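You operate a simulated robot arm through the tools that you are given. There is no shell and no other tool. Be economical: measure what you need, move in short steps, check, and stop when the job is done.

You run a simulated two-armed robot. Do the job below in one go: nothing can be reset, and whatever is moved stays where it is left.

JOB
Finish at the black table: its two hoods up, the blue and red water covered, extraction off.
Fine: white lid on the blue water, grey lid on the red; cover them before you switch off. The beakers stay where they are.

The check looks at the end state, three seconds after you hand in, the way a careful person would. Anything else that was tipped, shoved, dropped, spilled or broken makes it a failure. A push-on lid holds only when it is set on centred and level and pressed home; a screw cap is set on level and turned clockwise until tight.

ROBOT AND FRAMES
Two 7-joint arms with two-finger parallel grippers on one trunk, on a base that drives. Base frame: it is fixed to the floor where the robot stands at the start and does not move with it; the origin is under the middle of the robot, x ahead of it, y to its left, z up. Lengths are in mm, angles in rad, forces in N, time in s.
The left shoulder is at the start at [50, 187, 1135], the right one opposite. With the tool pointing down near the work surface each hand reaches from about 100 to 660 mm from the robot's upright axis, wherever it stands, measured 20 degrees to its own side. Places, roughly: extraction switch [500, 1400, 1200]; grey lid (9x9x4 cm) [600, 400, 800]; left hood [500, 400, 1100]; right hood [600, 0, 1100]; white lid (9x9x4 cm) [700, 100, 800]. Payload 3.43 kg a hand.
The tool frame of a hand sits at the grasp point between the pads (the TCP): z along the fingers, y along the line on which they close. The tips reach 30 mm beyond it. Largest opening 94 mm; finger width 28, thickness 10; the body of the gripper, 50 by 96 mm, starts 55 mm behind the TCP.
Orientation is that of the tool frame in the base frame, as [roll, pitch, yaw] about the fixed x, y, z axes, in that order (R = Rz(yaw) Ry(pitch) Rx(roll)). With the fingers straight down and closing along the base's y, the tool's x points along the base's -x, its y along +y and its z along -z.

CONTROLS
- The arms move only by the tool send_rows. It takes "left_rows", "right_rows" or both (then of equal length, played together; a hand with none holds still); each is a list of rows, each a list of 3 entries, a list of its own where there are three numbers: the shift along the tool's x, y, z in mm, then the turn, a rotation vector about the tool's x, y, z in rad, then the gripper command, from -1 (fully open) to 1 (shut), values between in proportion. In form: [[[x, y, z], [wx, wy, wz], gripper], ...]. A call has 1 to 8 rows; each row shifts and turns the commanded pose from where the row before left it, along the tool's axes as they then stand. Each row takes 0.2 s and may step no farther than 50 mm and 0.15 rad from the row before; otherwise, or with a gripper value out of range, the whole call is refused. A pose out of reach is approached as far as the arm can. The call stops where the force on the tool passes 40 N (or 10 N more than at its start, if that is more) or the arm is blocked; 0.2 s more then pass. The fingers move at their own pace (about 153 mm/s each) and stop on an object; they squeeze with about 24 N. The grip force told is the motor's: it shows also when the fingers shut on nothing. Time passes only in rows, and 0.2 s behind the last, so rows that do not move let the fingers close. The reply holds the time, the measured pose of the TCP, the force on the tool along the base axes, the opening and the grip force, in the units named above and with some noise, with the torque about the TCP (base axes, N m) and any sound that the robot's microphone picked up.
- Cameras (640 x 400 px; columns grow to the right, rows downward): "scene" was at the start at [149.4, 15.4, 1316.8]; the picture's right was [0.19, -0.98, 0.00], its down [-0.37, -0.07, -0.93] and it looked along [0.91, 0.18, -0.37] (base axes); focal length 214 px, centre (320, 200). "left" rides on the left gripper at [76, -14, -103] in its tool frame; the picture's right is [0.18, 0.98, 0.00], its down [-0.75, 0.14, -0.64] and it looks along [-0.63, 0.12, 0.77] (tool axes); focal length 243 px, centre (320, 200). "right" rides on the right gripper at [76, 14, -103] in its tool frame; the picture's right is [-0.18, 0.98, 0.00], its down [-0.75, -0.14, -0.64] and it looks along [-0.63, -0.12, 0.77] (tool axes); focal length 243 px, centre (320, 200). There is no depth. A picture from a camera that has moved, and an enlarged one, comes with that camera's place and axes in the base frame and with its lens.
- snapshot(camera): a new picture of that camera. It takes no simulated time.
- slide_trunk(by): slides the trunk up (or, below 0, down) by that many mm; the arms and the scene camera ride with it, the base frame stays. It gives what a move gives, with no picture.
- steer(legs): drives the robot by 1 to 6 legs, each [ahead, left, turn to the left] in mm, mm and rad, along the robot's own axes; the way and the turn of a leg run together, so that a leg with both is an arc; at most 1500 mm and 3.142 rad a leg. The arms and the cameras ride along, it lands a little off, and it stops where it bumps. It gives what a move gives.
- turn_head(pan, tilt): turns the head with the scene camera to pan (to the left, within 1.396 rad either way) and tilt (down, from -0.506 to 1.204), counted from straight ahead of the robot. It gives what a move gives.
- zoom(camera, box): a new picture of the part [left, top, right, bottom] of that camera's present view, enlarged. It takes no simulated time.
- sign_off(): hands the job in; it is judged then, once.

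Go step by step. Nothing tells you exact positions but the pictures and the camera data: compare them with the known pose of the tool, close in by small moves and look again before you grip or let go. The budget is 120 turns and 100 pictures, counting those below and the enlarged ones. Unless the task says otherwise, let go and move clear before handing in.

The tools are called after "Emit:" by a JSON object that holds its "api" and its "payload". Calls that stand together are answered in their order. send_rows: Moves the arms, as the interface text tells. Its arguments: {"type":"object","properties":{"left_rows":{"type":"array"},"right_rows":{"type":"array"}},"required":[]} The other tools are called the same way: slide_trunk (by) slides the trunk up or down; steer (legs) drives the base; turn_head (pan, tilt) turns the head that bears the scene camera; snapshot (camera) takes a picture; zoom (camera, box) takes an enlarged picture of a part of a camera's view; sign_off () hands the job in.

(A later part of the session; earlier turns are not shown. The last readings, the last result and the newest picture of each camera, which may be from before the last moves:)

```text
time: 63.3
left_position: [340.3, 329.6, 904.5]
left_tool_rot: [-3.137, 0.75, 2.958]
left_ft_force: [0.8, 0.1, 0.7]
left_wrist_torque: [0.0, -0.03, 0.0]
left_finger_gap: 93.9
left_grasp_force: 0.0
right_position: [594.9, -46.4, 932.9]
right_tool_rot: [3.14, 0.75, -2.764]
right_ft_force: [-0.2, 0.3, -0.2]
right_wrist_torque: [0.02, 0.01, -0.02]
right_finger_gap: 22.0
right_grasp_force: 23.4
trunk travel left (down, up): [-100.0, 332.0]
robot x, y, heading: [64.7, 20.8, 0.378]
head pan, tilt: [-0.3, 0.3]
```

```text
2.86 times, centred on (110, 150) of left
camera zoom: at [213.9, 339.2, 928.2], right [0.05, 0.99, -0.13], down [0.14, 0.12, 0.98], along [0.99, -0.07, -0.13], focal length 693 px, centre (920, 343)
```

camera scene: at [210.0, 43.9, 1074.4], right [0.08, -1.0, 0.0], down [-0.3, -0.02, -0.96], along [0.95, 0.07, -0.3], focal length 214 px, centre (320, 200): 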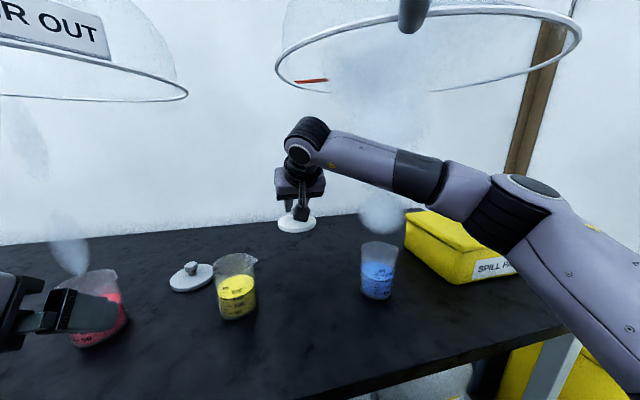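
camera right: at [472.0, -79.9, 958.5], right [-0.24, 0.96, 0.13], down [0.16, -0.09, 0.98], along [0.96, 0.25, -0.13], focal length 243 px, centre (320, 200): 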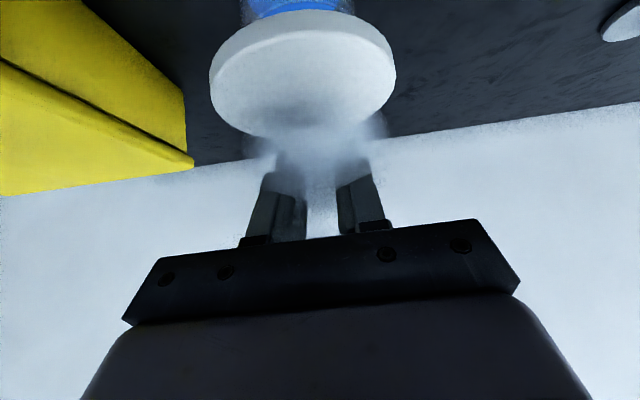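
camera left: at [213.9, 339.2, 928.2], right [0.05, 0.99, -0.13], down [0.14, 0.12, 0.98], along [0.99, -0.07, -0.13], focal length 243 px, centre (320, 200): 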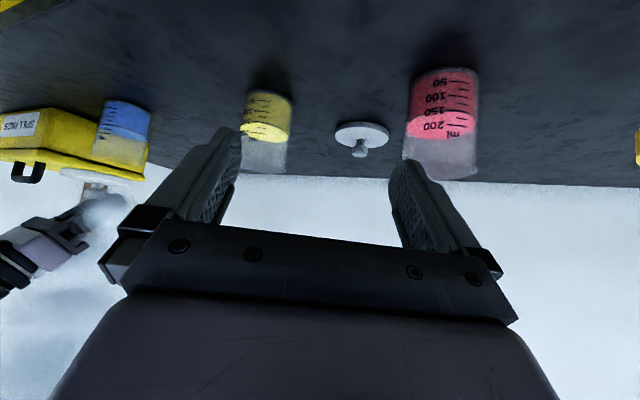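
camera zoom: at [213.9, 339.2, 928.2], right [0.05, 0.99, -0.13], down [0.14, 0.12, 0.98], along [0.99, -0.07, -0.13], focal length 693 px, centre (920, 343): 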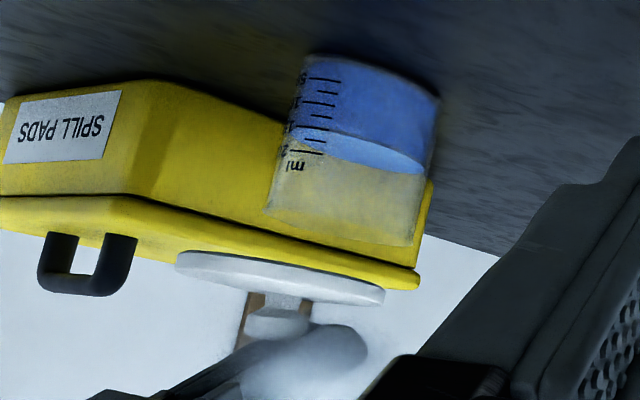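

Triangulating both: beaker rim centre at about (607,-48, 845), lid centre at about (586,-55, 873 underside). I shift the lid 22 mm forward and check from both views.

Emit:
{"api": "send_rows", "payload": {"right_rows": [[[-8, -0.6, 7.5], [0, 0, 0], 1], [[-8.1, -0.6, 7.5], [0, 0, 0], 1]]}}

Emit:
{"api": "zoom", "payload": {"camera": "scene", "box": [330, 210, 430, 310]}}

Emit:
{"api": "zoom", "payload": {"camera": "left", "box": [70, 90, 170, 200]}}

```text
time: 63.9
left_position: [340.5, 329.9, 906.0]
left_tool_rot: [-3.135, 0.75, 2.96]
left_ft_force: [-0.7, 0.3, 0.2]
left_wrist_torque: [0.02, -0.01, 0.0]
left_finger_gap: 94.0
left_grasp_force: 0.0
right_position: [616.6, -38.4, 935.1]
right_tool_rot: [3.138, 0.748, -2.765]
right_ft_force: [-0.2, -0.2, 0.0]
right_wrist_torque: [0.0, 0.01, 0.02]
right_finger_gap: 22.0
right_grasp_force: 24.1
trunk travel left (down, up): [-100.0, 332.0]
robot x, y, heading: [62.2, 18.7, 0.377]
head pan, tilt: [-0.3, 0.3]
```

```text
4.00 times, centred on (380, 260) of scene
camera zoom: at [210.0, 43.8, 1074.4], right [0.08, -1.0, 0.0], down [-0.29, -0.02, -0.96], along [0.95, 0.07, -0.3], focal length 858 px, centre (80, -40)
```

zoom: 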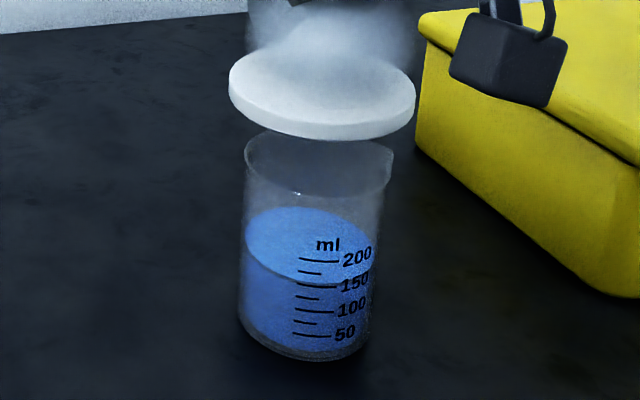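

```text
3.64 times, centred on (120, 145) of left
camera zoom: at [213.8, 339.1, 928.1], right [0.05, 0.99, -0.13], down [0.14, 0.12, 0.98], along [0.99, -0.06, -0.13], focal length 882 px, centre (1047, 400)
```

zoom: 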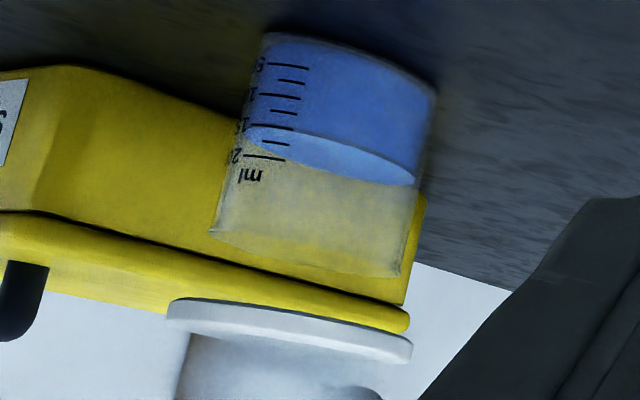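

Both views now show the lid over the beaker's axis within a couple of mm and level. I lower it in small steps until it touches.

Emit:
{"api": "send_rows", "payload": {"right_rows": [[[5.45, 0, 5.86], [0, 0, 0], 1], [[5.45, 0, 5.86], [0, 0, 0], 1], [[4.09, 0, 4.39], [0, 0, 0], 1], [[1.36, 0, 1.46], [0, 0, 0], 1], [[1.36, 0, 1.46], [0, 0, 0], 1], [[0, 0, 0], [0, 0, 0], 1]]}}

Emit:
{"api": "zoom", "payload": {"camera": "scene", "box": [330, 210, 430, 310]}}

Emit:
{"api": "zoom", "payload": {"camera": "left", "box": [70, 90, 170, 200]}}

```text
time: 65.3
left_position: [339.1, 328.3, 903.4]
left_tool_rot: [-3.139, 0.751, 2.959]
left_ft_force: [-0.1, 0.2, -0.2]
left_wrist_torque: [0.02, 0.0, 0.02]
left_finger_gap: 93.8
left_grasp_force: 0.1
right_position: [615.8, -37.3, 907.9]
right_tool_rot: [3.139, 0.747, -2.764]
right_ft_force: [-0.2, -0.4, 0.2]
right_wrist_torque: [0.03, 0.01, 0.01]
right_finger_gap: 21.5
right_grasp_force: 24.1
trunk travel left (down, up): [-100.0, 332.0]
robot x, y, heading: [63.7, 18.3, 0.376]
head pan, tilt: [-0.3, 0.3]
```

```text
4.00 times, centred on (380, 260) of scene
camera zoom: at [210.0, 43.8, 1074.4], right [0.08, -1.0, 0.0], down [-0.29, -0.02, -0.96], along [0.95, 0.07, -0.3], focal length 858 px, centre (80, -40)
```

zoom: 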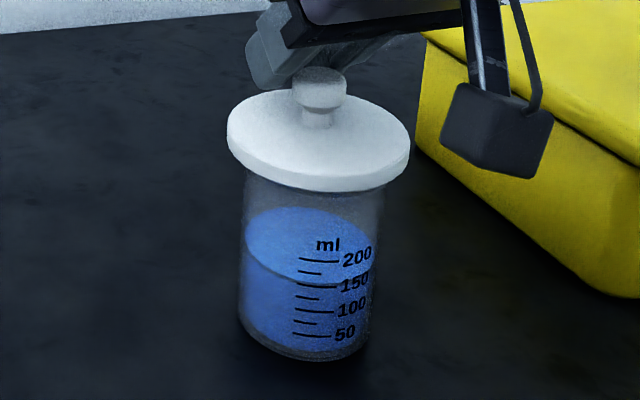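

```text
3.64 times, centred on (120, 145) of left
camera zoom: at [213.8, 339.0, 928.1], right [0.05, 0.99, -0.13], down [0.14, 0.12, 0.98], along [0.99, -0.06, -0.13], focal length 882 px, centre (1047, 400)
```

zoom: 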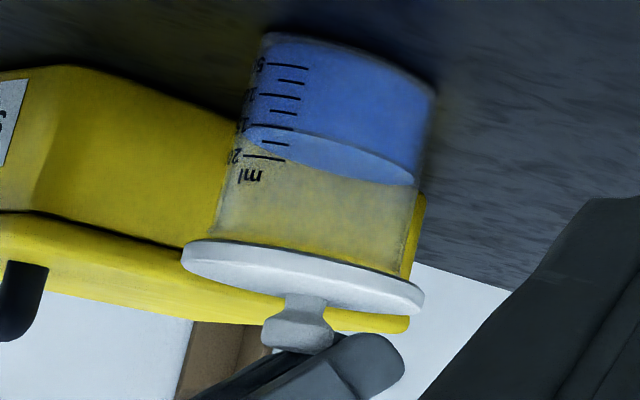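

The lid sits at the rim, off by about 1.4 mm in y. I correct that and press down in small steps.

Emit:
{"api": "send_rows", "payload": {"right_rows": [[[0, 1.3, 0], [0, 0, 0], 1], [[1.36, 0, 1.46], [0, 0, 0], 1], [[1.36, 0, 1.46], [0, 0, 0], 1], [[1.36, 0, 1.46], [0, 0, 0], 1], [[1.36, 0, 1.46], [0, 0, 0], 1], [[0, 0, 0], [0, 0, 0], 1]]}}

Emit:
{"api": "zoom", "payload": {"camera": "scene", "box": [330, 210, 430, 310]}}

```text
time: 66.7
left_position: [340.4, 329.2, 904.6]
left_tool_rot: [-3.139, 0.749, 2.961]
left_ft_force: [0.5, 0.1, 0.3]
left_wrist_torque: [0.02, -0.01, 0.04]
left_finger_gap: 94.0
left_grasp_force: 0.0
right_position: [615.5, -36.6, 899.7]
right_tool_rot: [3.14, 0.748, -2.764]
right_ft_force: [-1.0, 0.0, -0.2]
right_wrist_torque: [0.0, 0.02, 0.04]
right_finger_gap: 21.5
right_grasp_force: 24.3
trunk travel left (down, up): [-100.0, 332.0]
robot x, y, heading: [61.0, 17.1, 0.375]
head pan, tilt: [-0.3, 0.3]
```

```text
4.00 times, centred on (380, 260) of scene
camera zoom: at [210.0, 43.8, 1074.4], right [0.08, -1.0, 0.0], down [-0.29, -0.02, -0.96], along [0.95, 0.07, -0.3], focal length 858 px, centre (80, -40)
```

zoom: 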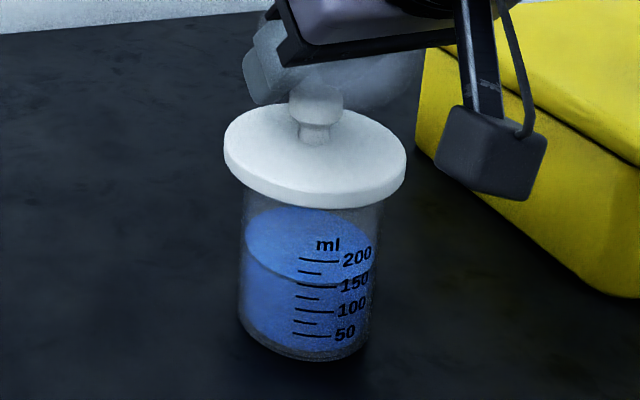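

Still no contact force; I keep lowering by 2 mm steps.

Emit:
{"api": "send_rows", "payload": {"right_rows": [[[1.36, 0, 1.46], [0, 0, 0], 1], [[1.36, 0, 1.46], [0, 0, 0], 1], [[1.36, 0, 1.46], [0, 0, 0], 1], [[0, 0, 0], [0, 0, 0], 1]]}}

Emit:
{"api": "zoom", "payload": {"camera": "left", "box": [70, 90, 170, 200]}}

Emit:
{"api": "zoom", "payload": {"camera": "scene", "box": [330, 210, 430, 310]}}

```text
time: 67.7
left_position: [339.8, 329.0, 904.9]
left_tool_rot: [-3.137, 0.749, 2.96]
left_ft_force: [0.7, 1.1, -0.7]
left_wrist_torque: [0.02, -0.01, -0.01]
left_finger_gap: 93.8
left_grasp_force: 0.0
right_position: [615.5, -37.0, 896.1]
right_tool_rot: [3.14, 0.753, -2.767]
right_ft_force: [0.0, -1.3, 7.6]
right_wrist_torque: [0.13, 0.27, 0.03]
right_finger_gap: 21.1
right_grasp_force: 23.7
trunk travel left (down, up): [-100.0, 332.0]
robot x, y, heading: [62.9, 20.8, 0.375]
head pan, tilt: [-0.3, 0.3]
```

```text
3.64 times, centred on (120, 145) of left
camera zoom: at [213.4, 339.0, 928.3], right [0.05, 0.99, -0.13], down [0.14, 0.12, 0.98], along [0.99, -0.06, -0.13], focal length 882 px, centre (1047, 400)
```

zoom: 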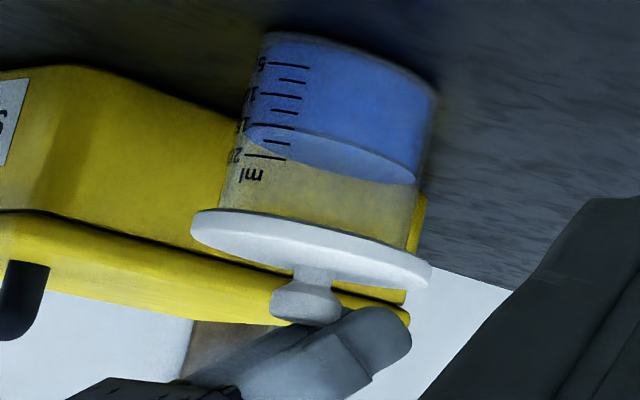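

```text
4.00 times, centred on (380, 260) of scene
camera zoom: at [209.4, 43.7, 1074.7], right [0.08, -1.0, 0.0], down [-0.29, -0.02, -0.96], along [0.95, 0.07, -0.3], focal length 858 px, centre (80, -40)
```

zoom: 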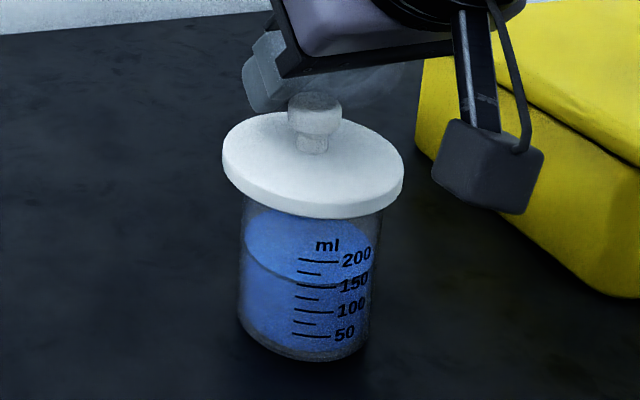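

Contact at about 8 N and well centred. I press home.

Emit:
{"api": "send_rows", "payload": {"right_rows": [[[1.36, 0, 1.46], [0, 0, 0], 1], [[1.36, 0, 1.46], [0, 0, 0], 1], [[1.36, 0, 1.46], [0, 0, 0], 1], [[1.36, 0, 1.46], [0, 0, 0], 1]]}}

Emit:
{"api": "zoom", "payload": {"camera": "scene", "box": [330, 210, 430, 310]}}

```text
time: 68.7
left_position: [340.5, 329.6, 903.4]
left_tool_rot: [-3.14, 0.749, 2.962]
left_ft_force: [0.3, 0.4, 0.6]
left_wrist_torque: [-0.02, 0.03, -0.01]
left_finger_gap: 93.8
left_grasp_force: 0.0
right_position: [615.7, -37.0, 894.5]
right_tool_rot: [3.134, 0.772, -2.771]
right_ft_force: [-1.8, -0.5, 9.0]
right_wrist_torque: [-0.06, 0.21, 0.05]
right_finger_gap: 20.8
right_grasp_force: 24.2
trunk travel left (down, up): [-100.0, 332.0]
robot x, y, heading: [60.1, 18.5, 0.374]
head pan, tilt: [-0.3, 0.3]
stopped in row 4 (right hand): the force on the tool passed its limit at 41 N (the readings are from after the stop); the commanded pose is now the measured one
```

```text
4.00 times, centred on (380, 260) of scene
camera zoom: at [209.2, 43.8, 1074.0], right [0.08, -1.0, 0.0], down [-0.29, -0.02, -0.96], along [0.95, 0.07, -0.29], focal length 858 px, centre (80, -40)
```

zoom: 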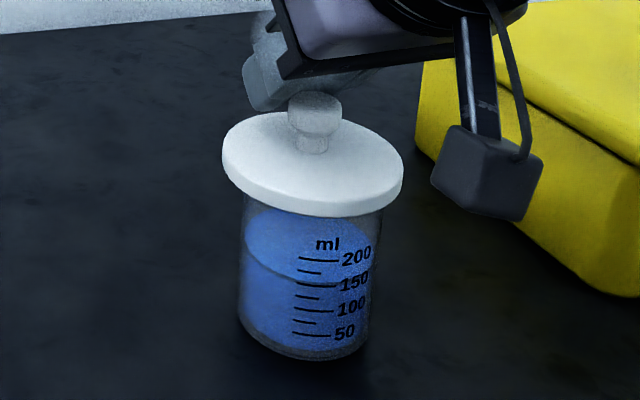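

It took 41 N. I open the fingers, back off along the tool axis a little, and check how the lid sits.

Emit:
{"api": "send_rows", "payload": {"right_rows": [[[0, 0, 0], [0, 0, 0], -1], [[0, 0, 0], [0, 0, 0], -1], [[0, 0, -20], [0, 0, 0], -1], [[0, 0, -30], [0, 0, 0], -1]]}}

Emit:
{"api": "zoom", "payload": {"camera": "left", "box": [70, 90, 170, 200]}}

Emit:
{"api": "snapshot", "payload": {"camera": "right"}}

```text
time: 69.7
left_position: [340.1, 329.5, 904.4]
left_tool_rot: [-3.138, 0.749, 2.96]
left_ft_force: [0.0, 0.8, -0.2]
left_wrist_torque: [-0.01, 0.0, -0.01]
left_finger_gap: 94.1
left_grasp_force: 0.1
right_position: [584.0, -51.4, 928.3]
right_tool_rot: [3.136, 0.767, -2.77]
right_ft_force: [0.7, -0.4, -0.2]
right_wrist_torque: [0.0, -0.01, 0.0]
right_finger_gap: 94.0
right_grasp_force: 0.1
trunk travel left (down, up): [-100.0, 332.0]
robot x, y, heading: [59.6, 16.8, 0.373]
head pan, tilt: [-0.3, 0.3]
```

```text
3.64 times, centred on (120, 145) of left
camera zoom: at [213.9, 339.0, 928.1], right [0.05, 0.99, -0.13], down [0.14, 0.12, 0.98], along [0.99, -0.06, -0.13], focal length 882 px, centre (1047, 400)
```

zoom: 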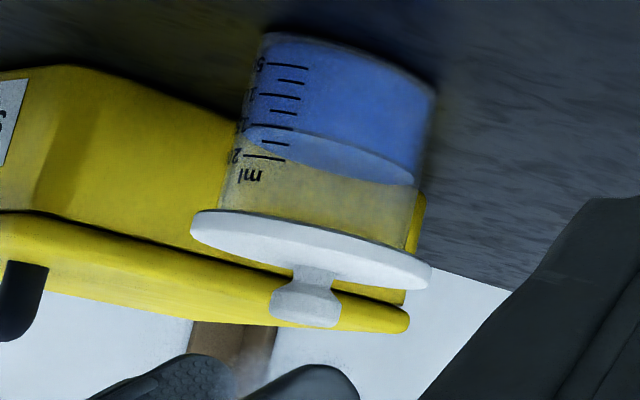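

```text
27 pictures are left
camera right: at [461.4, -84.8, 951.0], right [-0.24, 0.96, 0.13], down [0.14, -0.1, 0.98], along [0.96, 0.25, -0.12], focal length 243 px, centre (320, 200)
```

right: 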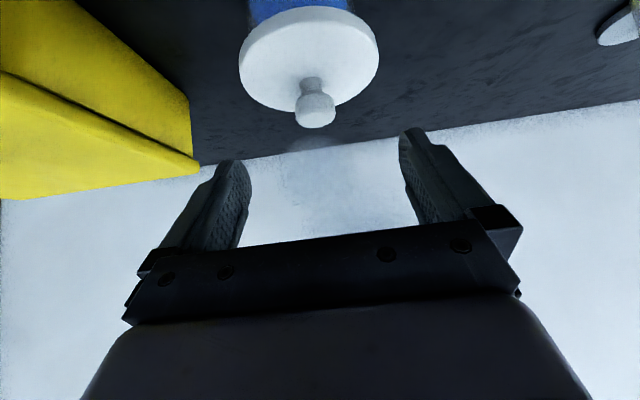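

The white lid sits level, covers the rim and the plume has stopped. I withdraw the right hand and turn the left hand back toward the grey lid, whose knob I put at about (602,363,788).

Emit:
{"api": "send_rows", "payload": {"left_rows": [[[0, 0, 0], [-0.0766, 0, -0.0823], -1], [[0, 0, 0], [-0.0766, 0, -0.0823], -1], [[0, 0, 0], [-0.0766, 0, -0.0823], -1], [[0, 0, 0], [-0.0766, 0, -0.0823], -1], [[0, 0, 0], [-0.0766, 0, -0.0823], -1]], "right_rows": [[[22, 0, -20.4], [0, 0, 0], -1], [[22, 0, -20.4], [0, 0, 0], -1], [[22, 0, -20.4], [0, 0, 0], -1], [[22, 0, -20.4], [0, 0, 0], -1], [[22, 0, -20.4], [0, 0, 0], -1]]}}

Emit:
{"api": "send_rows", "payload": {"left_rows": [[[0, -32.5, 0], [0, 0, 0], -1], [[0, -32.5, 0], [0, 0, 0], -1], [[-30.1, 0, 28], [0, 0, 0], -1], [[-30.1, 0, 28], [0, 0, 0], -1], [[-30.1, 0, 28], [0, 0, 0], -1], [[-30.1, 0, 28], [0, 0, 0], -1], [[-30.1, 0, 28], [0, 0, 0], -1]]}}

Emit:
{"api": "snapshot", "payload": {"camera": "left"}}

```text
time: 70.9
left_position: [340.2, 328.7, 904.8]
left_tool_rot: [-3.137, 0.748, -2.758]
left_ft_force: [-0.6, -0.1, -0.1]
left_wrist_torque: [0.02, -0.01, 0.02]
left_finger_gap: 94.0
left_grasp_force: 0.1
right_position: [444.9, -104.7, 926.7]
right_tool_rot: [3.134, 0.766, -2.771]
right_ft_force: [0.0, 0.4, -0.2]
right_wrist_torque: [0.01, -0.02, -0.01]
right_finger_gap: 93.9
right_grasp_force: 0.0
trunk travel left (down, up): [-100.0, 332.0]
robot x, y, heading: [64.2, 17.0, 0.374]
head pan, tilt: [-0.3, 0.3]
```

```text
time: 72.5
left_position: [515.9, 354.5, 908.3]
left_tool_rot: [-3.138, 0.751, -2.761]
left_ft_force: [0.1, -0.4, 0.4]
left_wrist_torque: [-0.03, 0.0, 0.0]
left_finger_gap: 94.1
left_grasp_force: 0.1
left hand out of reach, approached as far as the arm can: row 5, 6, 7
right_position: [445.0, -105.7, 926.3]
right_tool_rot: [3.134, 0.766, -2.771]
right_ft_force: [-0.4, -0.6, 0.6]
right_wrist_torque: [0.01, -0.06, 0.03]
right_finger_gap: 94.4
right_grasp_force: 0.1
trunk travel left (down, up): [-100.0, 332.0]
robot x, y, heading: [62.9, 15.0, 0.373]
head pan, tilt: [-0.3, 0.3]
```

```text
26 pictures are left
camera left: at [404.7, 294.7, 930.4], right [-0.49, 0.86, -0.13], down [0.05, 0.18, 0.98], along [0.87, 0.47, -0.13], focal length 243 px, centre (320, 200)
```

left: 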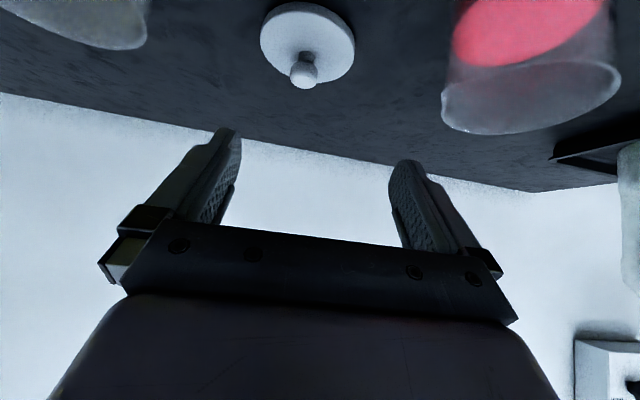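

The left arm stopped short at its reach, but the knob is well seen: about (602,366,788). I try descending toward it from here.

Emit:
{"api": "send_rows", "payload": {"left_rows": [[[4.9, -7, 25.2], [0, 0, 0], -1], [[4.9, -7, 25.2], [0, 0, 0], -1], [[4.9, -7, 25.2], [0, 0, 0], -1]]}}

```text
time: 73.3
left_position: [530.2, 361.7, 855.0]
left_tool_rot: [-3.137, 0.748, -2.761]
left_ft_force: [0.1, 0.1, -0.2]
left_wrist_torque: [0.01, -0.03, -0.01]
left_finger_gap: 94.0
left_grasp_force: 0.1
left hand out of reach, approached as far as the arm can: row 1, 2, 3
right_position: [445.5, -104.4, 927.0]
right_tool_rot: [3.133, 0.768, -2.771]
right_ft_force: [0.8, 0.4, -0.8]
right_wrist_torque: [0.03, -0.01, -0.01]
right_finger_gap: 93.7
right_grasp_force: 0.1
trunk travel left (down, up): [-100.0, 332.0]
robot x, y, heading: [62.5, 19.7, 0.373]
head pan, tilt: [-0.3, 0.3]
```

The arm's limit comes from the wrist lying too far inboard, so I yaw the left hand 0.28 rad inward and approach more along x, which keeps clear of the red beaker.

Emit:
{"api": "send_rows", "payload": {"left_rows": [[[0, 0, 0], [0.0943, 0, 0.1014], -1], [[0, 0, 0], [0.0943, 0, 0.1014], -1], [[-4, -1, 15], [0, 0, 0], -1], [[-4, -1, 15], [0, 0, 0], -1]]}}

Emit:
{"api": "snapshot", "payload": {"camera": "left"}}

```text
time: 74.3
left_position: [556.8, 361.6, 838.9]
left_tool_rot: [-3.138, 0.749, -3.037]
left_ft_force: [0.2, -0.3, 0.8]
left_wrist_torque: [-0.03, 0.03, -0.01]
left_finger_gap: 94.0
left_grasp_force: 0.2
right_position: [444.8, -104.5, 925.3]
right_tool_rot: [3.133, 0.765, -2.77]
right_ft_force: [-0.2, 0.3, -0.3]
right_wrist_torque: [0.0, -0.01, 0.01]
right_finger_gap: 94.0
right_grasp_force: 0.0
trunk travel left (down, up): [-100.0, 332.0]
robot x, y, heading: [61.9, 17.3, 0.38]
head pan, tilt: [-0.3, 0.3]
```

```text
25 pictures are left
camera left: at [433.2, 334.9, 862.1], right [-0.23, 0.96, -0.13], down [0.1, 0.15, 0.98], along [0.97, 0.22, -0.13], focal length 243 px, centre (320, 200)
```

left: 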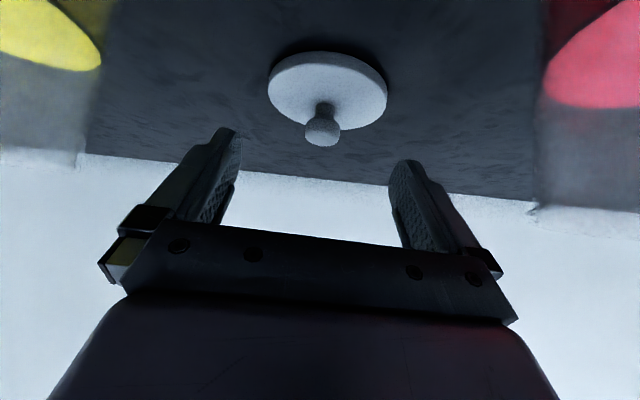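

Reached, with the knob centred. I advance the remaining 47 mm along the approach line, then close.

Emit:
{"api": "send_rows", "payload": {"left_rows": [[[-0.6, 0.6, 15.5], [0, 0, 0], -1], [[-0.6, 0.6, 15.5], [0, 0, 0], -1], [[-0.6, 0.6, 15.5], [0, 0, 0], -1]]}}

Emit:
{"api": "snapshot", "payload": {"camera": "left"}}

```text
time: 75.1
left_position: [570.5, 375.9, 807.8]
left_tool_rot: [-3.138, 0.751, -3.038]
left_ft_force: [0.9, -1.7, 3.1]
left_wrist_torque: [0.2, 0.2, 0.04]
left_finger_gap: 94.4
left_grasp_force: 0.1
left hand out of reach, approached as far as the arm can: row 1, 2, 3
right_position: [445.8, -105.1, 926.8]
right_tool_rot: [3.135, 0.767, -2.77]
right_ft_force: [-1.0, -0.2, -0.4]
right_wrist_torque: [-0.03, 0.02, 0.0]
right_finger_gap: 94.0
right_grasp_force: 0.1
trunk travel left (down, up): [-100.0, 332.0]
robot x, y, heading: [59.3, 16.8, 0.379]
head pan, tilt: [-0.3, 0.3]
```

```text
24 pictures are left
camera left: at [445.7, 350.0, 831.9], right [-0.23, 0.96, -0.13], down [0.1, 0.15, 0.98], along [0.97, 0.22, -0.13], focal length 243 px, centre (320, 200)
```

left: 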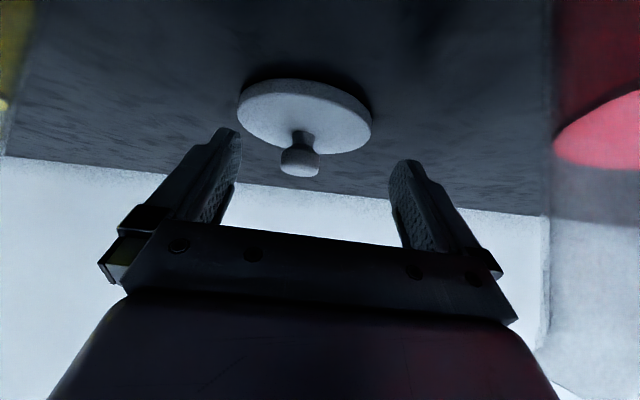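

The left arm is at a joint limit and a finger is just touching the lid's edge, so I back it straight up and out. I'll use the right hand for the grey lid instead, tilting it flatter (about 57°) so it fits under the lower left hood.

Emit:
{"api": "send_rows", "payload": {"left_rows": [[[-13.6, 0, -14.6], [0, 0, 0], -1], [[-20.4, 0, -22], [0, 0, 0], -1], [[-20.4, 0, -22], [0, 0, 0], -1], [[29.3, 0, -27.2], [0, 0, 0], -1], [[29.3, 0, -27.2], [0, 0, 0], -1], [[29.3, 0, -27.2], [0, 0, 0], -1], [[29.3, 0, -27.2], [0, 0, 0], -1], [[29.3, 0, -27.2], [0, 0, 0], -1]], "right_rows": [[[0, 0, 0], [0, -0.117, 0], -1], [[0, 0, 0], [0, -0.117, 0], -1], [[0, 0, 0], [0, 0, 0], -1], [[0, 0, 0], [0, 0, 0], -1], [[0, 0, 0], [0, 0, 0], -1], [[0, 0, 0], [0, 0, 0], -1], [[0, 0, 0], [0, 0, 0], -1], [[0, 0, 0], [0, 0, 0], -1]]}}

Emit:
{"api": "send_rows", "payload": {"left_rows": [[[29.3, 0, -27.2], [0, 0, 0], -1], [[29.3, 0, -27.2], [0, 0, 0], -1]]}}

Emit:
{"api": "turn_head", "payload": {"pan": 0.0, "tilt": 0.4}}

Emit:
{"api": "snapshot", "payload": {"camera": "scene"}}

```text
time: 76.9
left_position: [370.1, 356.9, 889.5]
left_tool_rot: [-3.137, 0.749, -3.036]
left_ft_force: [1.0, 0.0, -0.5]
left_wrist_torque: [-0.03, -0.02, 0.0]
left_finger_gap: 93.9
left_grasp_force: 0.1
right_position: [468.4, -96.8, 962.2]
right_tool_rot: [3.133, 0.998, -2.773]
right_ft_force: [-0.2, 0.0, -0.4]
right_wrist_torque: [-0.01, -0.02, -0.01]
right_finger_gap: 93.7
right_grasp_force: 0.1
right hand out of reach, approached as far as the arm can: row 1, 2
trunk travel left (down, up): [-100.0, 332.0]
robot x, y, heading: [61.6, 14.3, 0.375]
head pan, tilt: [-0.3, 0.3]
```

```text
time: 77.5
left_position: [293.9, 349.3, 892.8]
left_tool_rot: [-3.137, 0.746, -3.038]
left_ft_force: [-0.4, 0.7, 0.3]
left_wrist_torque: [-0.01, 0.01, 0.02]
left_finger_gap: 94.0
left_grasp_force: 0.1
left hand out of reach, approached as far as the arm can: row 2
right_position: [468.7, -96.5, 963.2]
right_tool_rot: [3.132, 0.998, -2.774]
right_ft_force: [0.0, 0.7, -0.8]
right_wrist_torque: [-0.01, 0.03, 0.0]
right_finger_gap: 94.1
right_grasp_force: 0.1
trunk travel left (down, up): [-100.0, 332.0]
robot x, y, heading: [64.3, 16.0, 0.376]
head pan, tilt: [-0.3, 0.3]
```

```text
time: 78.3
left_position: [294.3, 350.1, 891.8]
left_tool_rot: [-3.138, 0.746, -3.037]
left_ft_force: [1.1, 1.1, -0.1]
left_wrist_torque: [0.02, 0.0, -0.01]
left_finger_gap: 94.1
left_grasp_force: 0.1
right_position: [469.4, -96.6, 962.5]
right_tool_rot: [3.133, 0.997, -2.773]
right_ft_force: [-0.5, -0.2, -0.7]
right_wrist_torque: [-0.03, 0.01, -0.02]
right_finger_gap: 93.9
right_grasp_force: 0.1
trunk travel left (down, up): [-100.0, 332.0]
robot x, y, heading: [65.9, 17.6, 0.376]
head pan, tilt: [0.0, 0.4]
```

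```text
23 pictures are left
camera scene: at [203.1, 70.7, 1065.2], right [0.37, -0.93, 0.0], down [-0.36, -0.14, -0.92], along [0.86, 0.34, -0.39], focal length 214 px, centre (320, 200)
```

scene: 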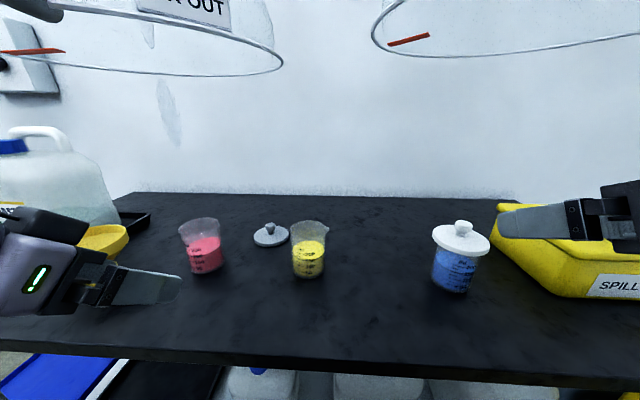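

Blue is capped and the plume gone; red and grey lid undisturbed. I drive 290 mm to the left along the table so the right hand can serve both.

Emit:
{"api": "steer", "payload": {"legs": [[0, 290, 0]]}}

Emit:
{"api": "turn_head", "payload": {"pan": -0.1, "tilt": 0.4}}

Emit:
{"api": "snapshot", "payload": {"camera": "scene"}}

Emit:
{"api": "snapshot", "payload": {"camera": "right"}}

```text
time: 81.5
left_position: [187.1, 620.2, 892.3]
left_tool_rot: [-3.138, 0.744, -3.035]
left_ft_force: [-0.3, 0.0, -0.1]
left_wrist_torque: [-0.02, 0.01, -0.01]
left_finger_gap: 94.2
left_grasp_force: 0.0
right_position: [362.6, 174.6, 961.0]
right_tool_rot: [3.133, 0.997, -2.77]
right_ft_force: [-0.3, -0.3, 0.4]
right_wrist_torque: [0.04, 0.0, 0.01]
right_finger_gap: 94.0
right_grasp_force: 0.0
trunk travel left (down, up): [-100.0, 332.0]
robot x, y, heading: [-43.6, 285.6, 0.377]
head pan, tilt: [0.0, 0.4]
```

```text
time: 82.1
left_position: [186.7, 619.9, 892.6]
left_tool_rot: [-3.14, 0.748, -3.034]
left_ft_force: [1.1, 0.4, -0.5]
left_wrist_torque: [0.01, -0.04, 0.0]
left_finger_gap: 94.2
left_grasp_force: 0.0
right_position: [362.4, 174.0, 961.5]
right_tool_rot: [3.132, 0.999, -2.772]
right_ft_force: [-0.7, 0.5, -0.3]
right_wrist_torque: [0.01, -0.02, 0.01]
right_finger_gap: 94.1
right_grasp_force: 0.0
trunk travel left (down, up): [-100.0, 332.0]
robot x, y, heading: [-43.1, 288.4, 0.376]
head pan, tilt: [-0.099, 0.4]
```

```text
22 pictures are left
camera scene: at [99.1, 332.2, 1065.2], right [0.28, -0.96, 0.0], down [-0.37, -0.11, -0.92], along [0.89, 0.25, -0.39], focal length 214 px, centre (320, 200)
```

scene: 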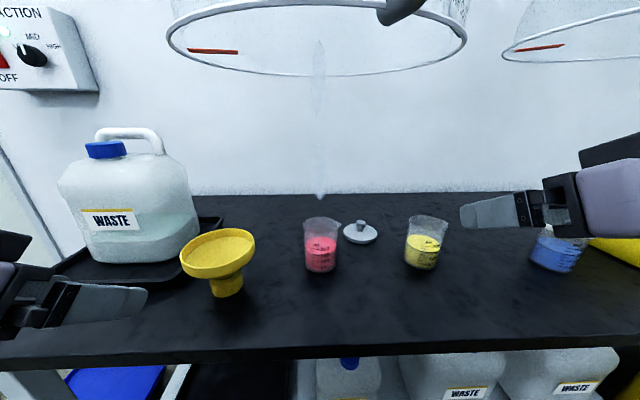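

```text
21 pictures are left
camera right: at [238.1, 139.4, 954.5], right [-0.27, 0.95, 0.16], down [-0.07, -0.18, 0.98], along [0.96, 0.25, 0.11], focal length 243 px, centre (320, 200)
```

right: 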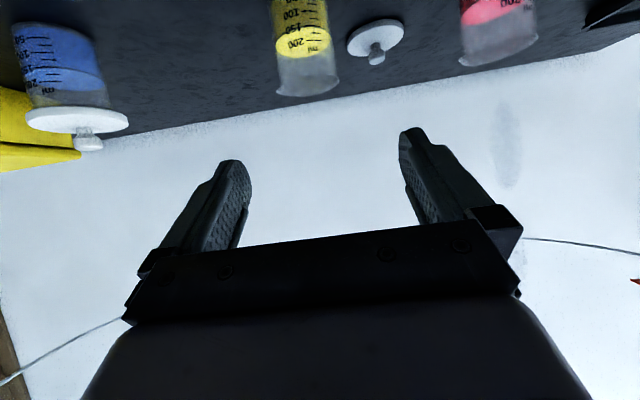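

The grey knob is near (601,365,788), between yellow and red with modest clearance, so I narrow the finger opening to 60 mm. I move across and forward at height first.

Emit:
{"api": "send_rows", "payload": {"right_rows": [[[0, 45.8, 0], [0, 0, 0], -0.28], [[0, 45.8, 0], [0, 0, 0], -0.28], [[-24.7, 0, 38.4], [0, 0, 0], -0.28], [[-24.7, 0, 38.4], [0, 0, 0], -0.28], [[-24.7, 0, 38.4], [0, 0, 0], -0.28], [[-24.7, 0, 38.4], [0, 0, 0], -0.28], [[-24.7, 0, 38.4], [0, 0, 0], -0.28]]}}

```text
time: 83.7
left_position: [185.5, 621.4, 892.1]
left_tool_rot: [-3.137, 0.747, -3.035]
left_ft_force: [0.1, -0.1, 0.7]
left_wrist_torque: [-0.01, 0.0, -0.02]
left_finger_gap: 94.0
left_grasp_force: 0.1
right_position: [539.5, 344.7, 961.0]
right_tool_rot: [3.137, 0.997, -2.766]
right_ft_force: [1.0, 0.6, -0.1]
right_wrist_torque: [-0.04, 0.01, 0.02]
right_finger_gap: 60.1
right_grasp_force: 0.1
trunk travel left (down, up): [-100.0, 332.0]
robot x, y, heading: [-45.9, 285.7, 0.376]
head pan, tilt: [-0.099, 0.4]
```

Reached without trouble. Now straight down to about z 839 and a look.

Emit:
{"api": "send_rows", "payload": {"right_rows": [[[25.6, 0, 16.5], [0, 0, 0], -0.28], [[25.6, 0, 16.5], [0, 0, 0], -0.28], [[25.6, 0, 16.5], [0, 0, 0], -0.28], [[25.6, 0, 16.5], [0, 0, 0], -0.28]]}}

Emit:
{"api": "snapshot", "payload": {"camera": "right"}}

```text
time: 84.7
left_position: [185.7, 619.4, 892.6]
left_tool_rot: [-3.139, 0.745, -3.035]
left_ft_force: [-0.3, -0.2, 0.0]
left_wrist_torque: [0.0, -0.01, 0.01]
left_finger_gap: 94.3
left_grasp_force: 0.1
right_position: [540.2, 344.8, 839.8]
right_tool_rot: [3.131, 1.001, -2.773]
right_ft_force: [0.0, -0.4, -0.5]
right_wrist_torque: [-0.02, 0.01, -0.02]
right_finger_gap: 60.2
right_grasp_force: 0.1
trunk travel left (down, up): [-100.0, 332.0]
robot x, y, heading: [-44.2, 289.9, 0.373]
head pan, tilt: [-0.099, 0.4]
```

```text
20 pictures are left
camera right: at [416.3, 309.1, 832.4], right [-0.27, 0.95, 0.16], down [-0.07, -0.18, 0.98], along [0.96, 0.25, 0.12], focal length 243 px, centre (320, 200)
```

right: 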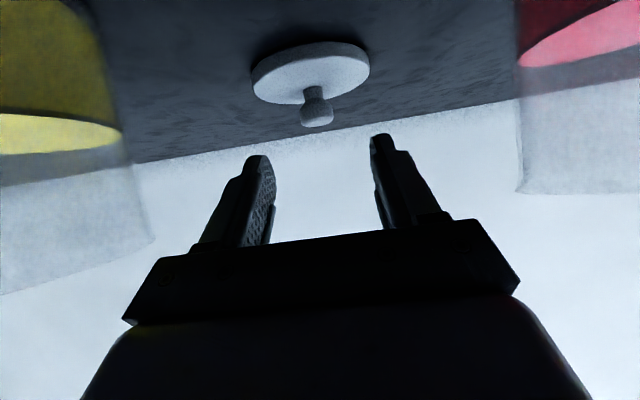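

The knob is centred, 47 mm ahead. I advance to it and close.

Emit:
{"api": "send_rows", "payload": {"right_rows": [[[3.4, -0.8, 15.5], [0, 0, 0], -0.28], [[3.4, -0.8, 15.5], [0, 0, 0], -0.28], [[3.4, -0.8, 15.5], [0, 0, 0], -0.28], [[0, 0, 0], [0, 0, 0], 0.3], [[0, 0, 0], [0, 0, 0], 1], [[0, 0, 0], [0, 0, 0], 1]]}}

Emit:
{"api": "snapshot", "payload": {"camera": "right"}}

```text
time: 86.1
left_position: [186.6, 620.7, 892.8]
left_tool_rot: [-3.139, 0.746, -3.035]
left_ft_force: [0.4, -0.6, -0.1]
left_wrist_torque: [-0.01, 0.01, -0.04]
left_finger_gap: 94.4
left_grasp_force: 0.1
right_position: [572.0, 353.3, 806.4]
right_tool_rot: [3.132, 0.998, -2.77]
right_ft_force: [0.0, 0.8, 0.9]
right_wrist_torque: [-0.02, -0.04, 0.02]
right_finger_gap: 20.8
right_grasp_force: 23.8
trunk travel left (down, up): [-100.0, 332.0]
robot x, y, heading: [-42.1, 289.5, 0.374]
head pan, tilt: [-0.099, 0.4]
```

```text
19 pictures are left
camera right: at [448.5, 319.9, 798.9], right [-0.27, 0.95, 0.16], down [-0.07, -0.18, 0.98], along [0.96, 0.25, 0.11], focal length 243 px, centre (320, 200)
```

right: 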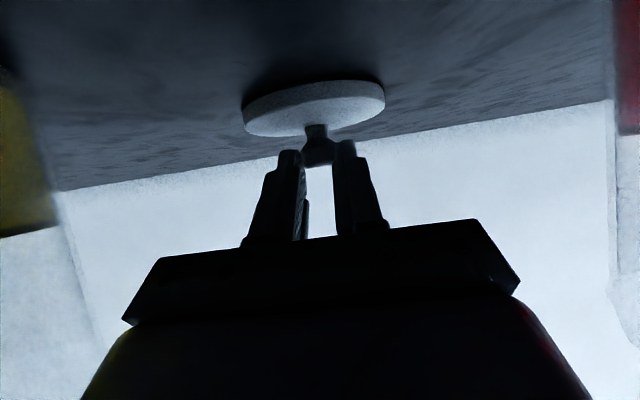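

It holds the grey knob (20.8 mm gap, firm). I lift it straight up 112 mm and check that it hangs level.

Emit:
{"api": "send_rows", "payload": {"right_rows": [[[-11.7, 0, -7.6], [0, 0, 0], 1], [[-23.5, 0, -15.2], [0, 0, 0], 1], [[-23.5, 0, -15.2], [0, 0, 0], 1], [[-23.5, 0, -15.2], [0, 0, 0], 1], [[-11.7, 0, -7.6], [0, 0, 0], 1]]}}

Emit:
{"api": "send_rows", "payload": {"right_rows": [[[10.3, 23, -15.9], [0, 0, 0], 1], [[10.3, 23, -15.9], [0, 0, 0], 1], [[10.3, 23, -15.9], [0, 0, 0], 1], [[10.3, 23, -15.9], [0, 0, 0], 1], [[10.3, 23, -15.9], [0, 0, 0], 1]]}}

Emit:
{"api": "zoom", "payload": {"camera": "scene", "box": [260, 140, 420, 290]}}

```text
time: 87.3
left_position: [187.2, 620.8, 892.5]
left_tool_rot: [-3.136, 0.746, -3.035]
left_ft_force: [0.6, -0.8, -0.5]
left_wrist_torque: [-0.06, 0.0, -0.01]
left_finger_gap: 94.4
left_grasp_force: 0.2
right_position: [572.1, 354.2, 918.8]
right_tool_rot: [3.133, 0.998, -2.77]
right_ft_force: [-0.6, 0.0, 0.3]
right_wrist_torque: [0.0, 0.02, 0.03]
right_finger_gap: 20.5
right_grasp_force: 23.6
trunk travel left (down, up): [-100.0, 332.0]
robot x, y, heading: [-41.8, 286.7, 0.377]
head pan, tilt: [-0.099, 0.4]
```

```text
time: 88.5
left_position: [186.1, 620.2, 892.7]
left_tool_rot: [-3.138, 0.744, -3.034]
left_ft_force: [-0.1, 0.0, -0.6]
left_wrist_torque: [0.01, 0.01, -0.01]
left_finger_gap: 94.0
left_grasp_force: 0.0
right_position: [442.5, 424.1, 916.5]
right_tool_rot: [3.133, 0.998, -2.771]
right_ft_force: [-0.6, 0.9, -0.9]
right_wrist_torque: [0.02, -0.01, 0.0]
right_finger_gap: 20.4
right_grasp_force: 23.7
trunk travel left (down, up): [-100.0, 332.0]
robot x, y, heading: [-46.9, 287.8, 0.379]
head pan, tilt: [-0.099, 0.4]
```

```text
2.67 times, centred on (340, 215) of scene
camera zoom: at [99.1, 332.2, 1065.2], right [0.27, -0.96, 0.0], down [-0.37, -0.11, -0.92], along [0.89, 0.25, -0.39], focal length 572 px, centre (267, 160)
```

zoom: 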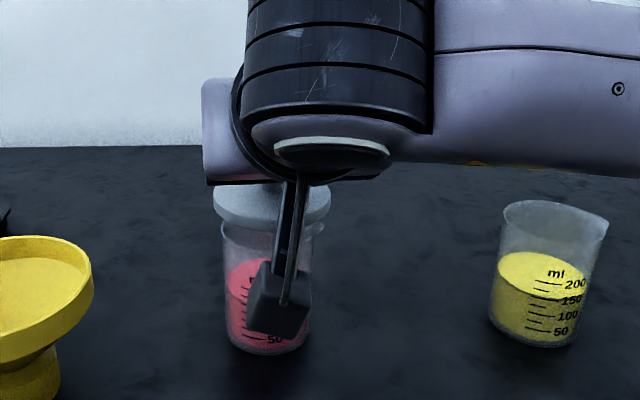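

The lid is nearly over the red beaker in this view. I take the left hand camera's view for the other direction.

Emit:
{"api": "zoom", "payload": {"camera": "left", "box": [60, 50, 300, 200]}}

```text
2.67 times, centred on (180, 125) of left
camera zoom: at [62.7, 593.9, 916.4], right [-0.24, 0.96, -0.13], down [0.1, 0.16, 0.98], along [0.97, 0.22, -0.14], focal length 647 px, centre (693, 400)
```

zoom: 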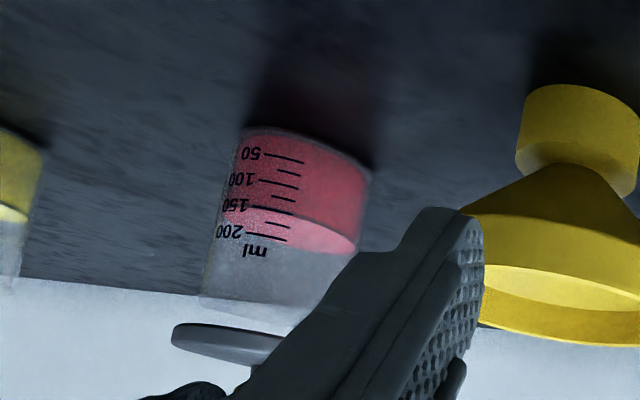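

The left finger hides part of it; I close the left gripper to clear the view and look again.

Emit:
{"api": "send_rows", "payload": {"left_rows": [[[0, 0, 0], [0, 0, 0], 0.5], [[0, 0, 0], [0, 0, 0], 0.9], [[0, 0, 0], [0, 0, 0], 0.9]]}}

Emit:
{"api": "zoom", "payload": {"camera": "left", "box": [100, 80, 240, 200]}}

```text
time: 89.3
left_position: [186.6, 620.3, 892.8]
left_tool_rot: [-3.137, 0.745, -3.034]
left_ft_force: [-0.5, 0.7, 0.5]
left_wrist_torque: [0.03, 0.01, -0.04]
left_finger_gap: 4.7
left_grasp_force: 0.0
right_position: [442.2, 424.0, 917.2]
right_tool_rot: [3.133, 0.998, -2.774]
right_ft_force: [-1.0, -0.6, -0.2]
right_wrist_torque: [-0.01, 0.0, -0.04]
right_finger_gap: 0.1
right_grasp_force: 24.2
trunk travel left (down, up): [-100.0, 332.0]
robot x, y, heading: [-44.7, 285.1, 0.377]
head pan, tilt: [-0.099, 0.4]
```

```text
3.33 times, centred on (170, 140) of left
camera zoom: at [62.7, 593.8, 916.4], right [-0.24, 0.96, -0.13], down [0.1, 0.16, 0.98], along [0.97, 0.22, -0.14], focal length 809 px, centre (820, 400)
```

zoom: 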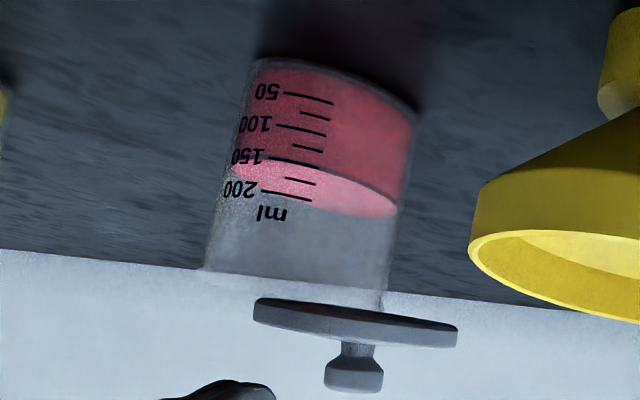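

The right gripper now reads a gap of 0.1 mm: the knob has slipped out of the tips. No time passes while I look, so I check where the lid is.

Emit:
{"api": "snapshot", "payload": {"camera": "scene"}}

```text
15 pictures are left
camera scene: at [99.1, 332.2, 1065.2], right [0.27, -0.96, 0.0], down [-0.37, -0.11, -0.92], along [0.89, 0.25, -0.39], focal length 214 px, centre (320, 200)
```

scene: 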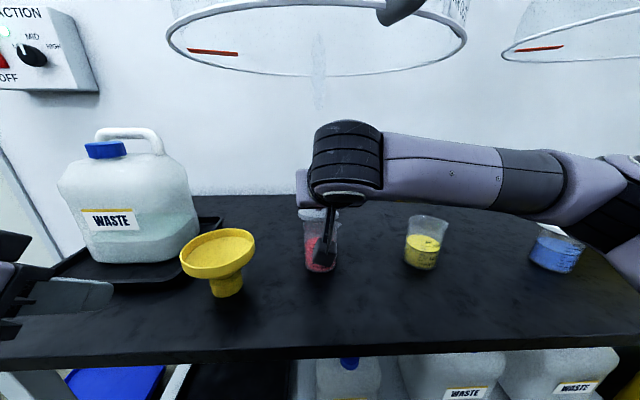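

The lid has shot forward out of the tips and seems to be dropping behind the red beaker. I let it settle without moving, then look with the left camera.

Emit:
{"api": "send_rows", "payload": {"right_rows": [[[0, 0, 0], [0, 0, 0], 1], [[0, 0, 0], [0, 0, 0], 1], [[0, 0, 0], [0, 0, 0], 1]]}}

Emit:
{"api": "snapshot", "payload": {"camera": "left"}}

```text
time: 90.1
left_position: [185.2, 621.4, 892.3]
left_tool_rot: [-3.139, 0.744, -3.034]
left_ft_force: [0.6, -0.3, -0.5]
left_wrist_torque: [0.03, 0.0, -0.01]
left_finger_gap: 5.0
left_grasp_force: 0.0
right_position: [442.7, 425.9, 917.4]
right_tool_rot: [3.133, 1.0, -2.772]
right_ft_force: [-0.4, -0.2, -0.2]
right_wrist_torque: [0.0, 0.01, 0.0]
right_finger_gap: 0.2
right_grasp_force: 24.0
trunk travel left (down, up): [-100.0, 332.0]
robot x, y, heading: [-42.2, 289.3, 0.378]
head pan, tilt: [-0.099, 0.4]
```

```text
14 pictures are left
camera left: at [62.7, 593.8, 916.4], right [-0.24, 0.96, -0.13], down [0.1, 0.16, 0.98], along [0.97, 0.22, -0.14], focal length 243 px, centre (320, 200)
```

left: 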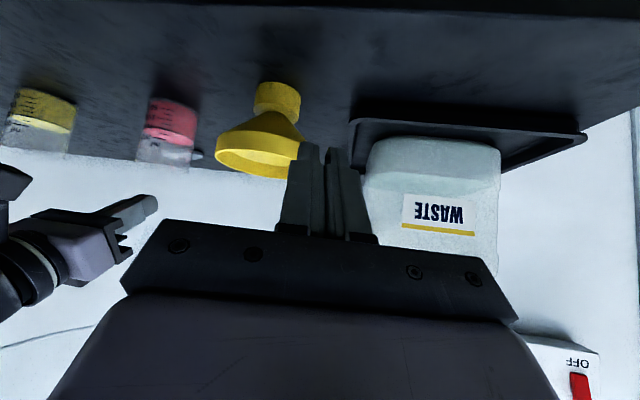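

The lid has landed on the table behind the red beaker, which is undisturbed. I withdraw the right hand and look from the scene camera.

Emit:
{"api": "send_rows", "payload": {"right_rows": [[[21.6, 0, -33.7], [0, 0, 0], 0], [[21.6, 0, -33.7], [0, 0, 0], -0.28], [[21.6, -20, -33.7], [0, 0, 0], -0.28], [[0, -40, 0], [0, 0, 0], -0.28], [[0, -40, 0], [0, 0, 0], -0.28]]}}

Emit:
{"api": "zoom", "payload": {"camera": "scene", "box": [220, 170, 420, 295]}}

```text
time: 91.3
left_position: [187.3, 619.9, 893.2]
left_tool_rot: [-3.137, 0.746, -3.035]
left_ft_force: [0.4, -0.7, 0.0]
left_wrist_torque: [0.01, -0.03, -0.03]
left_finger_gap: 4.6
left_grasp_force: 0.0
right_position: [367.2, 288.2, 918.4]
right_tool_rot: [3.135, 0.999, -2.771]
right_ft_force: [-0.2, 0.3, 0.2]
right_wrist_torque: [-0.03, 0.0, -0.05]
right_finger_gap: 60.2
right_grasp_force: 0.0
trunk travel left (down, up): [-100.0, 332.0]
robot x, y, heading: [-44.2, 286.4, 0.38]
head pan, tilt: [-0.099, 0.4]
```

```text
3.20 times, centred on (320, 232) of scene
camera zoom: at [99.2, 332.1, 1065.2], right [0.27, -0.96, 0.0], down [-0.37, -0.11, -0.92], along [0.89, 0.25, -0.39], focal length 686 px, centre (320, 96)
```

zoom: 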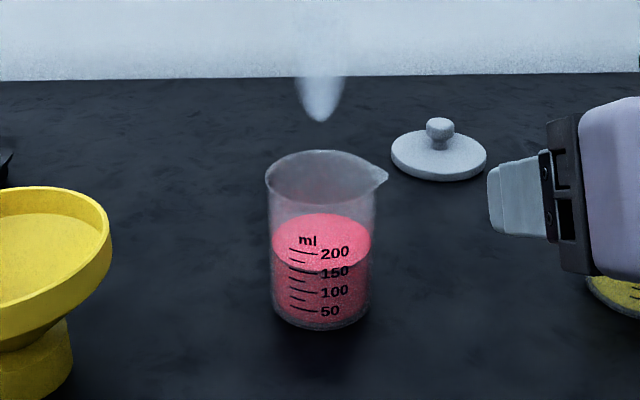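

The grey lid landed upright on the table; its knob is at about (685,382,788). I go for it again, this time with the knob deeper between the pads — first forward at height to test the reach.

Emit:
{"api": "send_rows", "payload": {"right_rows": [[[-25.4, -5.6, 39.5], [0, 0, 0], -0.28], [[-25.4, -5.6, 39.5], [0, 0, 0], -0.28], [[-25.4, -5.6, 39.5], [0, 0, 0], -0.28], [[-25.4, -5.6, 39.5], [0, 0, 0], -0.28], [[-25.4, -5.6, 39.5], [0, 0, 0], -0.28]]}}

```text
time: 92.5
left_position: [186.3, 621.1, 892.2]
left_tool_rot: [-3.138, 0.746, -3.036]
left_ft_force: [-0.2, 0.1, 0.3]
left_wrist_torque: [-0.01, 0.0, 0.0]
left_finger_gap: 4.8
left_grasp_force: 0.0
right_position: [596.2, 348.7, 918.4]
right_tool_rot: [3.134, 0.998, -2.768]
right_ft_force: [0.7, -0.4, 0.2]
right_wrist_torque: [0.01, 0.01, 0.02]
right_finger_gap: 60.0
right_grasp_force: 0.0
trunk travel left (down, up): [-100.0, 332.0]
robot x, y, heading: [-46.0, 283.8, 0.38]
head pan, tilt: [-0.099, 0.4]
```

Reachable. Down and forward to the pre-grasp point, then look.

Emit:
{"api": "send_rows", "payload": {"right_rows": [[[12.5, -0.3, 20.3], [0, 0, 0], -0.28], [[12.5, -0.3, 20.3], [0, 0, 0], -0.28], [[12.5, -0.3, 20.3], [0, 0, 0], -0.28], [[12.5, -0.3, 20.3], [0, 0, 0], -0.28]]}}

Emit:
{"api": "snapshot", "payload": {"camera": "right"}}

```text
time: 93.5
left_position: [186.3, 619.2, 891.7]
left_tool_rot: [-3.139, 0.746, -3.036]
left_ft_force: [-0.9, 0.8, 0.1]
left_wrist_torque: [-0.01, -0.01, 0.02]
left_finger_gap: 4.8
left_grasp_force: 0.1
right_position: [633.9, 363.6, 831.6]
right_tool_rot: [3.134, 0.997, -2.772]
right_ft_force: [-0.5, 0.7, -1.1]
right_wrist_torque: [-0.01, 0.02, -0.01]
right_finger_gap: 60.1
right_grasp_force: 0.0
trunk travel left (down, up): [-100.0, 332.0]
robot x, y, heading: [-41.2, 290.6, 0.378]
head pan, tilt: [-0.099, 0.4]
```

```text
12 pictures are left
camera right: at [510.4, 328.7, 824.9], right [-0.27, 0.95, 0.16], down [-0.07, -0.18, 0.98], along [0.96, 0.25, 0.12], focal length 243 px, centre (320, 200)
```

right: 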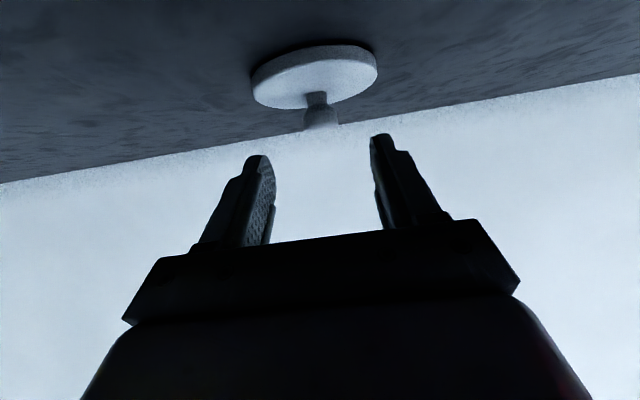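

The disc's size agrees: knob about 49 mm ahead. I advance 40 mm forward and 27 mm down, then close and read the gap.

Emit:
{"api": "send_rows", "payload": {"right_rows": [[[0.3, 0, 16], [0, 0, 0], -0.28], [[0.3, 0, 16], [0, 0, 0], -0.28], [[0.3, 0, 16], [0, 0, 0], -0.28], [[0, 0, 0], [0, 0, 0], 0.3], [[0, 0, 0], [0, 0, 0], 1], [[0, 0, 0], [0, 0, 0], 1]]}}

Emit:
{"api": "snapshot", "payload": {"camera": "right"}}

```text
time: 94.9
left_position: [185.9, 620.0, 892.9]
left_tool_rot: [-3.138, 0.744, -3.036]
left_ft_force: [0.2, 0.7, -0.4]
left_wrist_torque: [0.03, 0.02, 0.01]
left_finger_gap: 4.8
left_grasp_force: 0.3
right_position: [670.2, 377.6, 804.3]
right_tool_rot: [3.134, 0.998, -2.771]
right_ft_force: [-0.6, 0.3, -1.0]
right_wrist_torque: [0.02, -0.02, -0.02]
right_finger_gap: 24.3
right_grasp_force: 24.1
trunk travel left (down, up): [-100.0, 332.0]
robot x, y, heading: [-44.7, 287.0, 0.375]
head pan, tilt: [-0.099, 0.4]
```

```text
11 pictures are left
camera right: at [546.9, 343.3, 798.0], right [-0.27, 0.95, 0.16], down [-0.07, -0.18, 0.98], along [0.96, 0.25, 0.11], focal length 243 px, centre (320, 200)
```

right: 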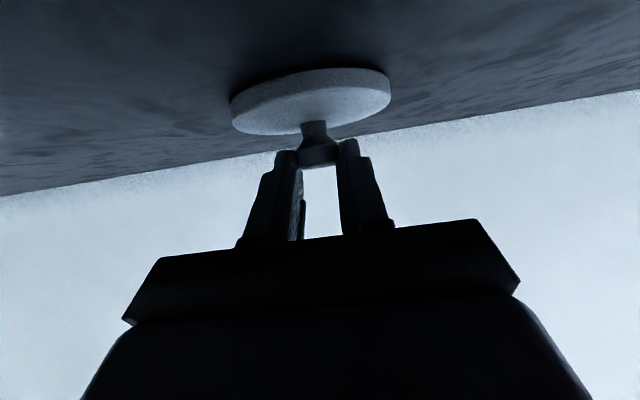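

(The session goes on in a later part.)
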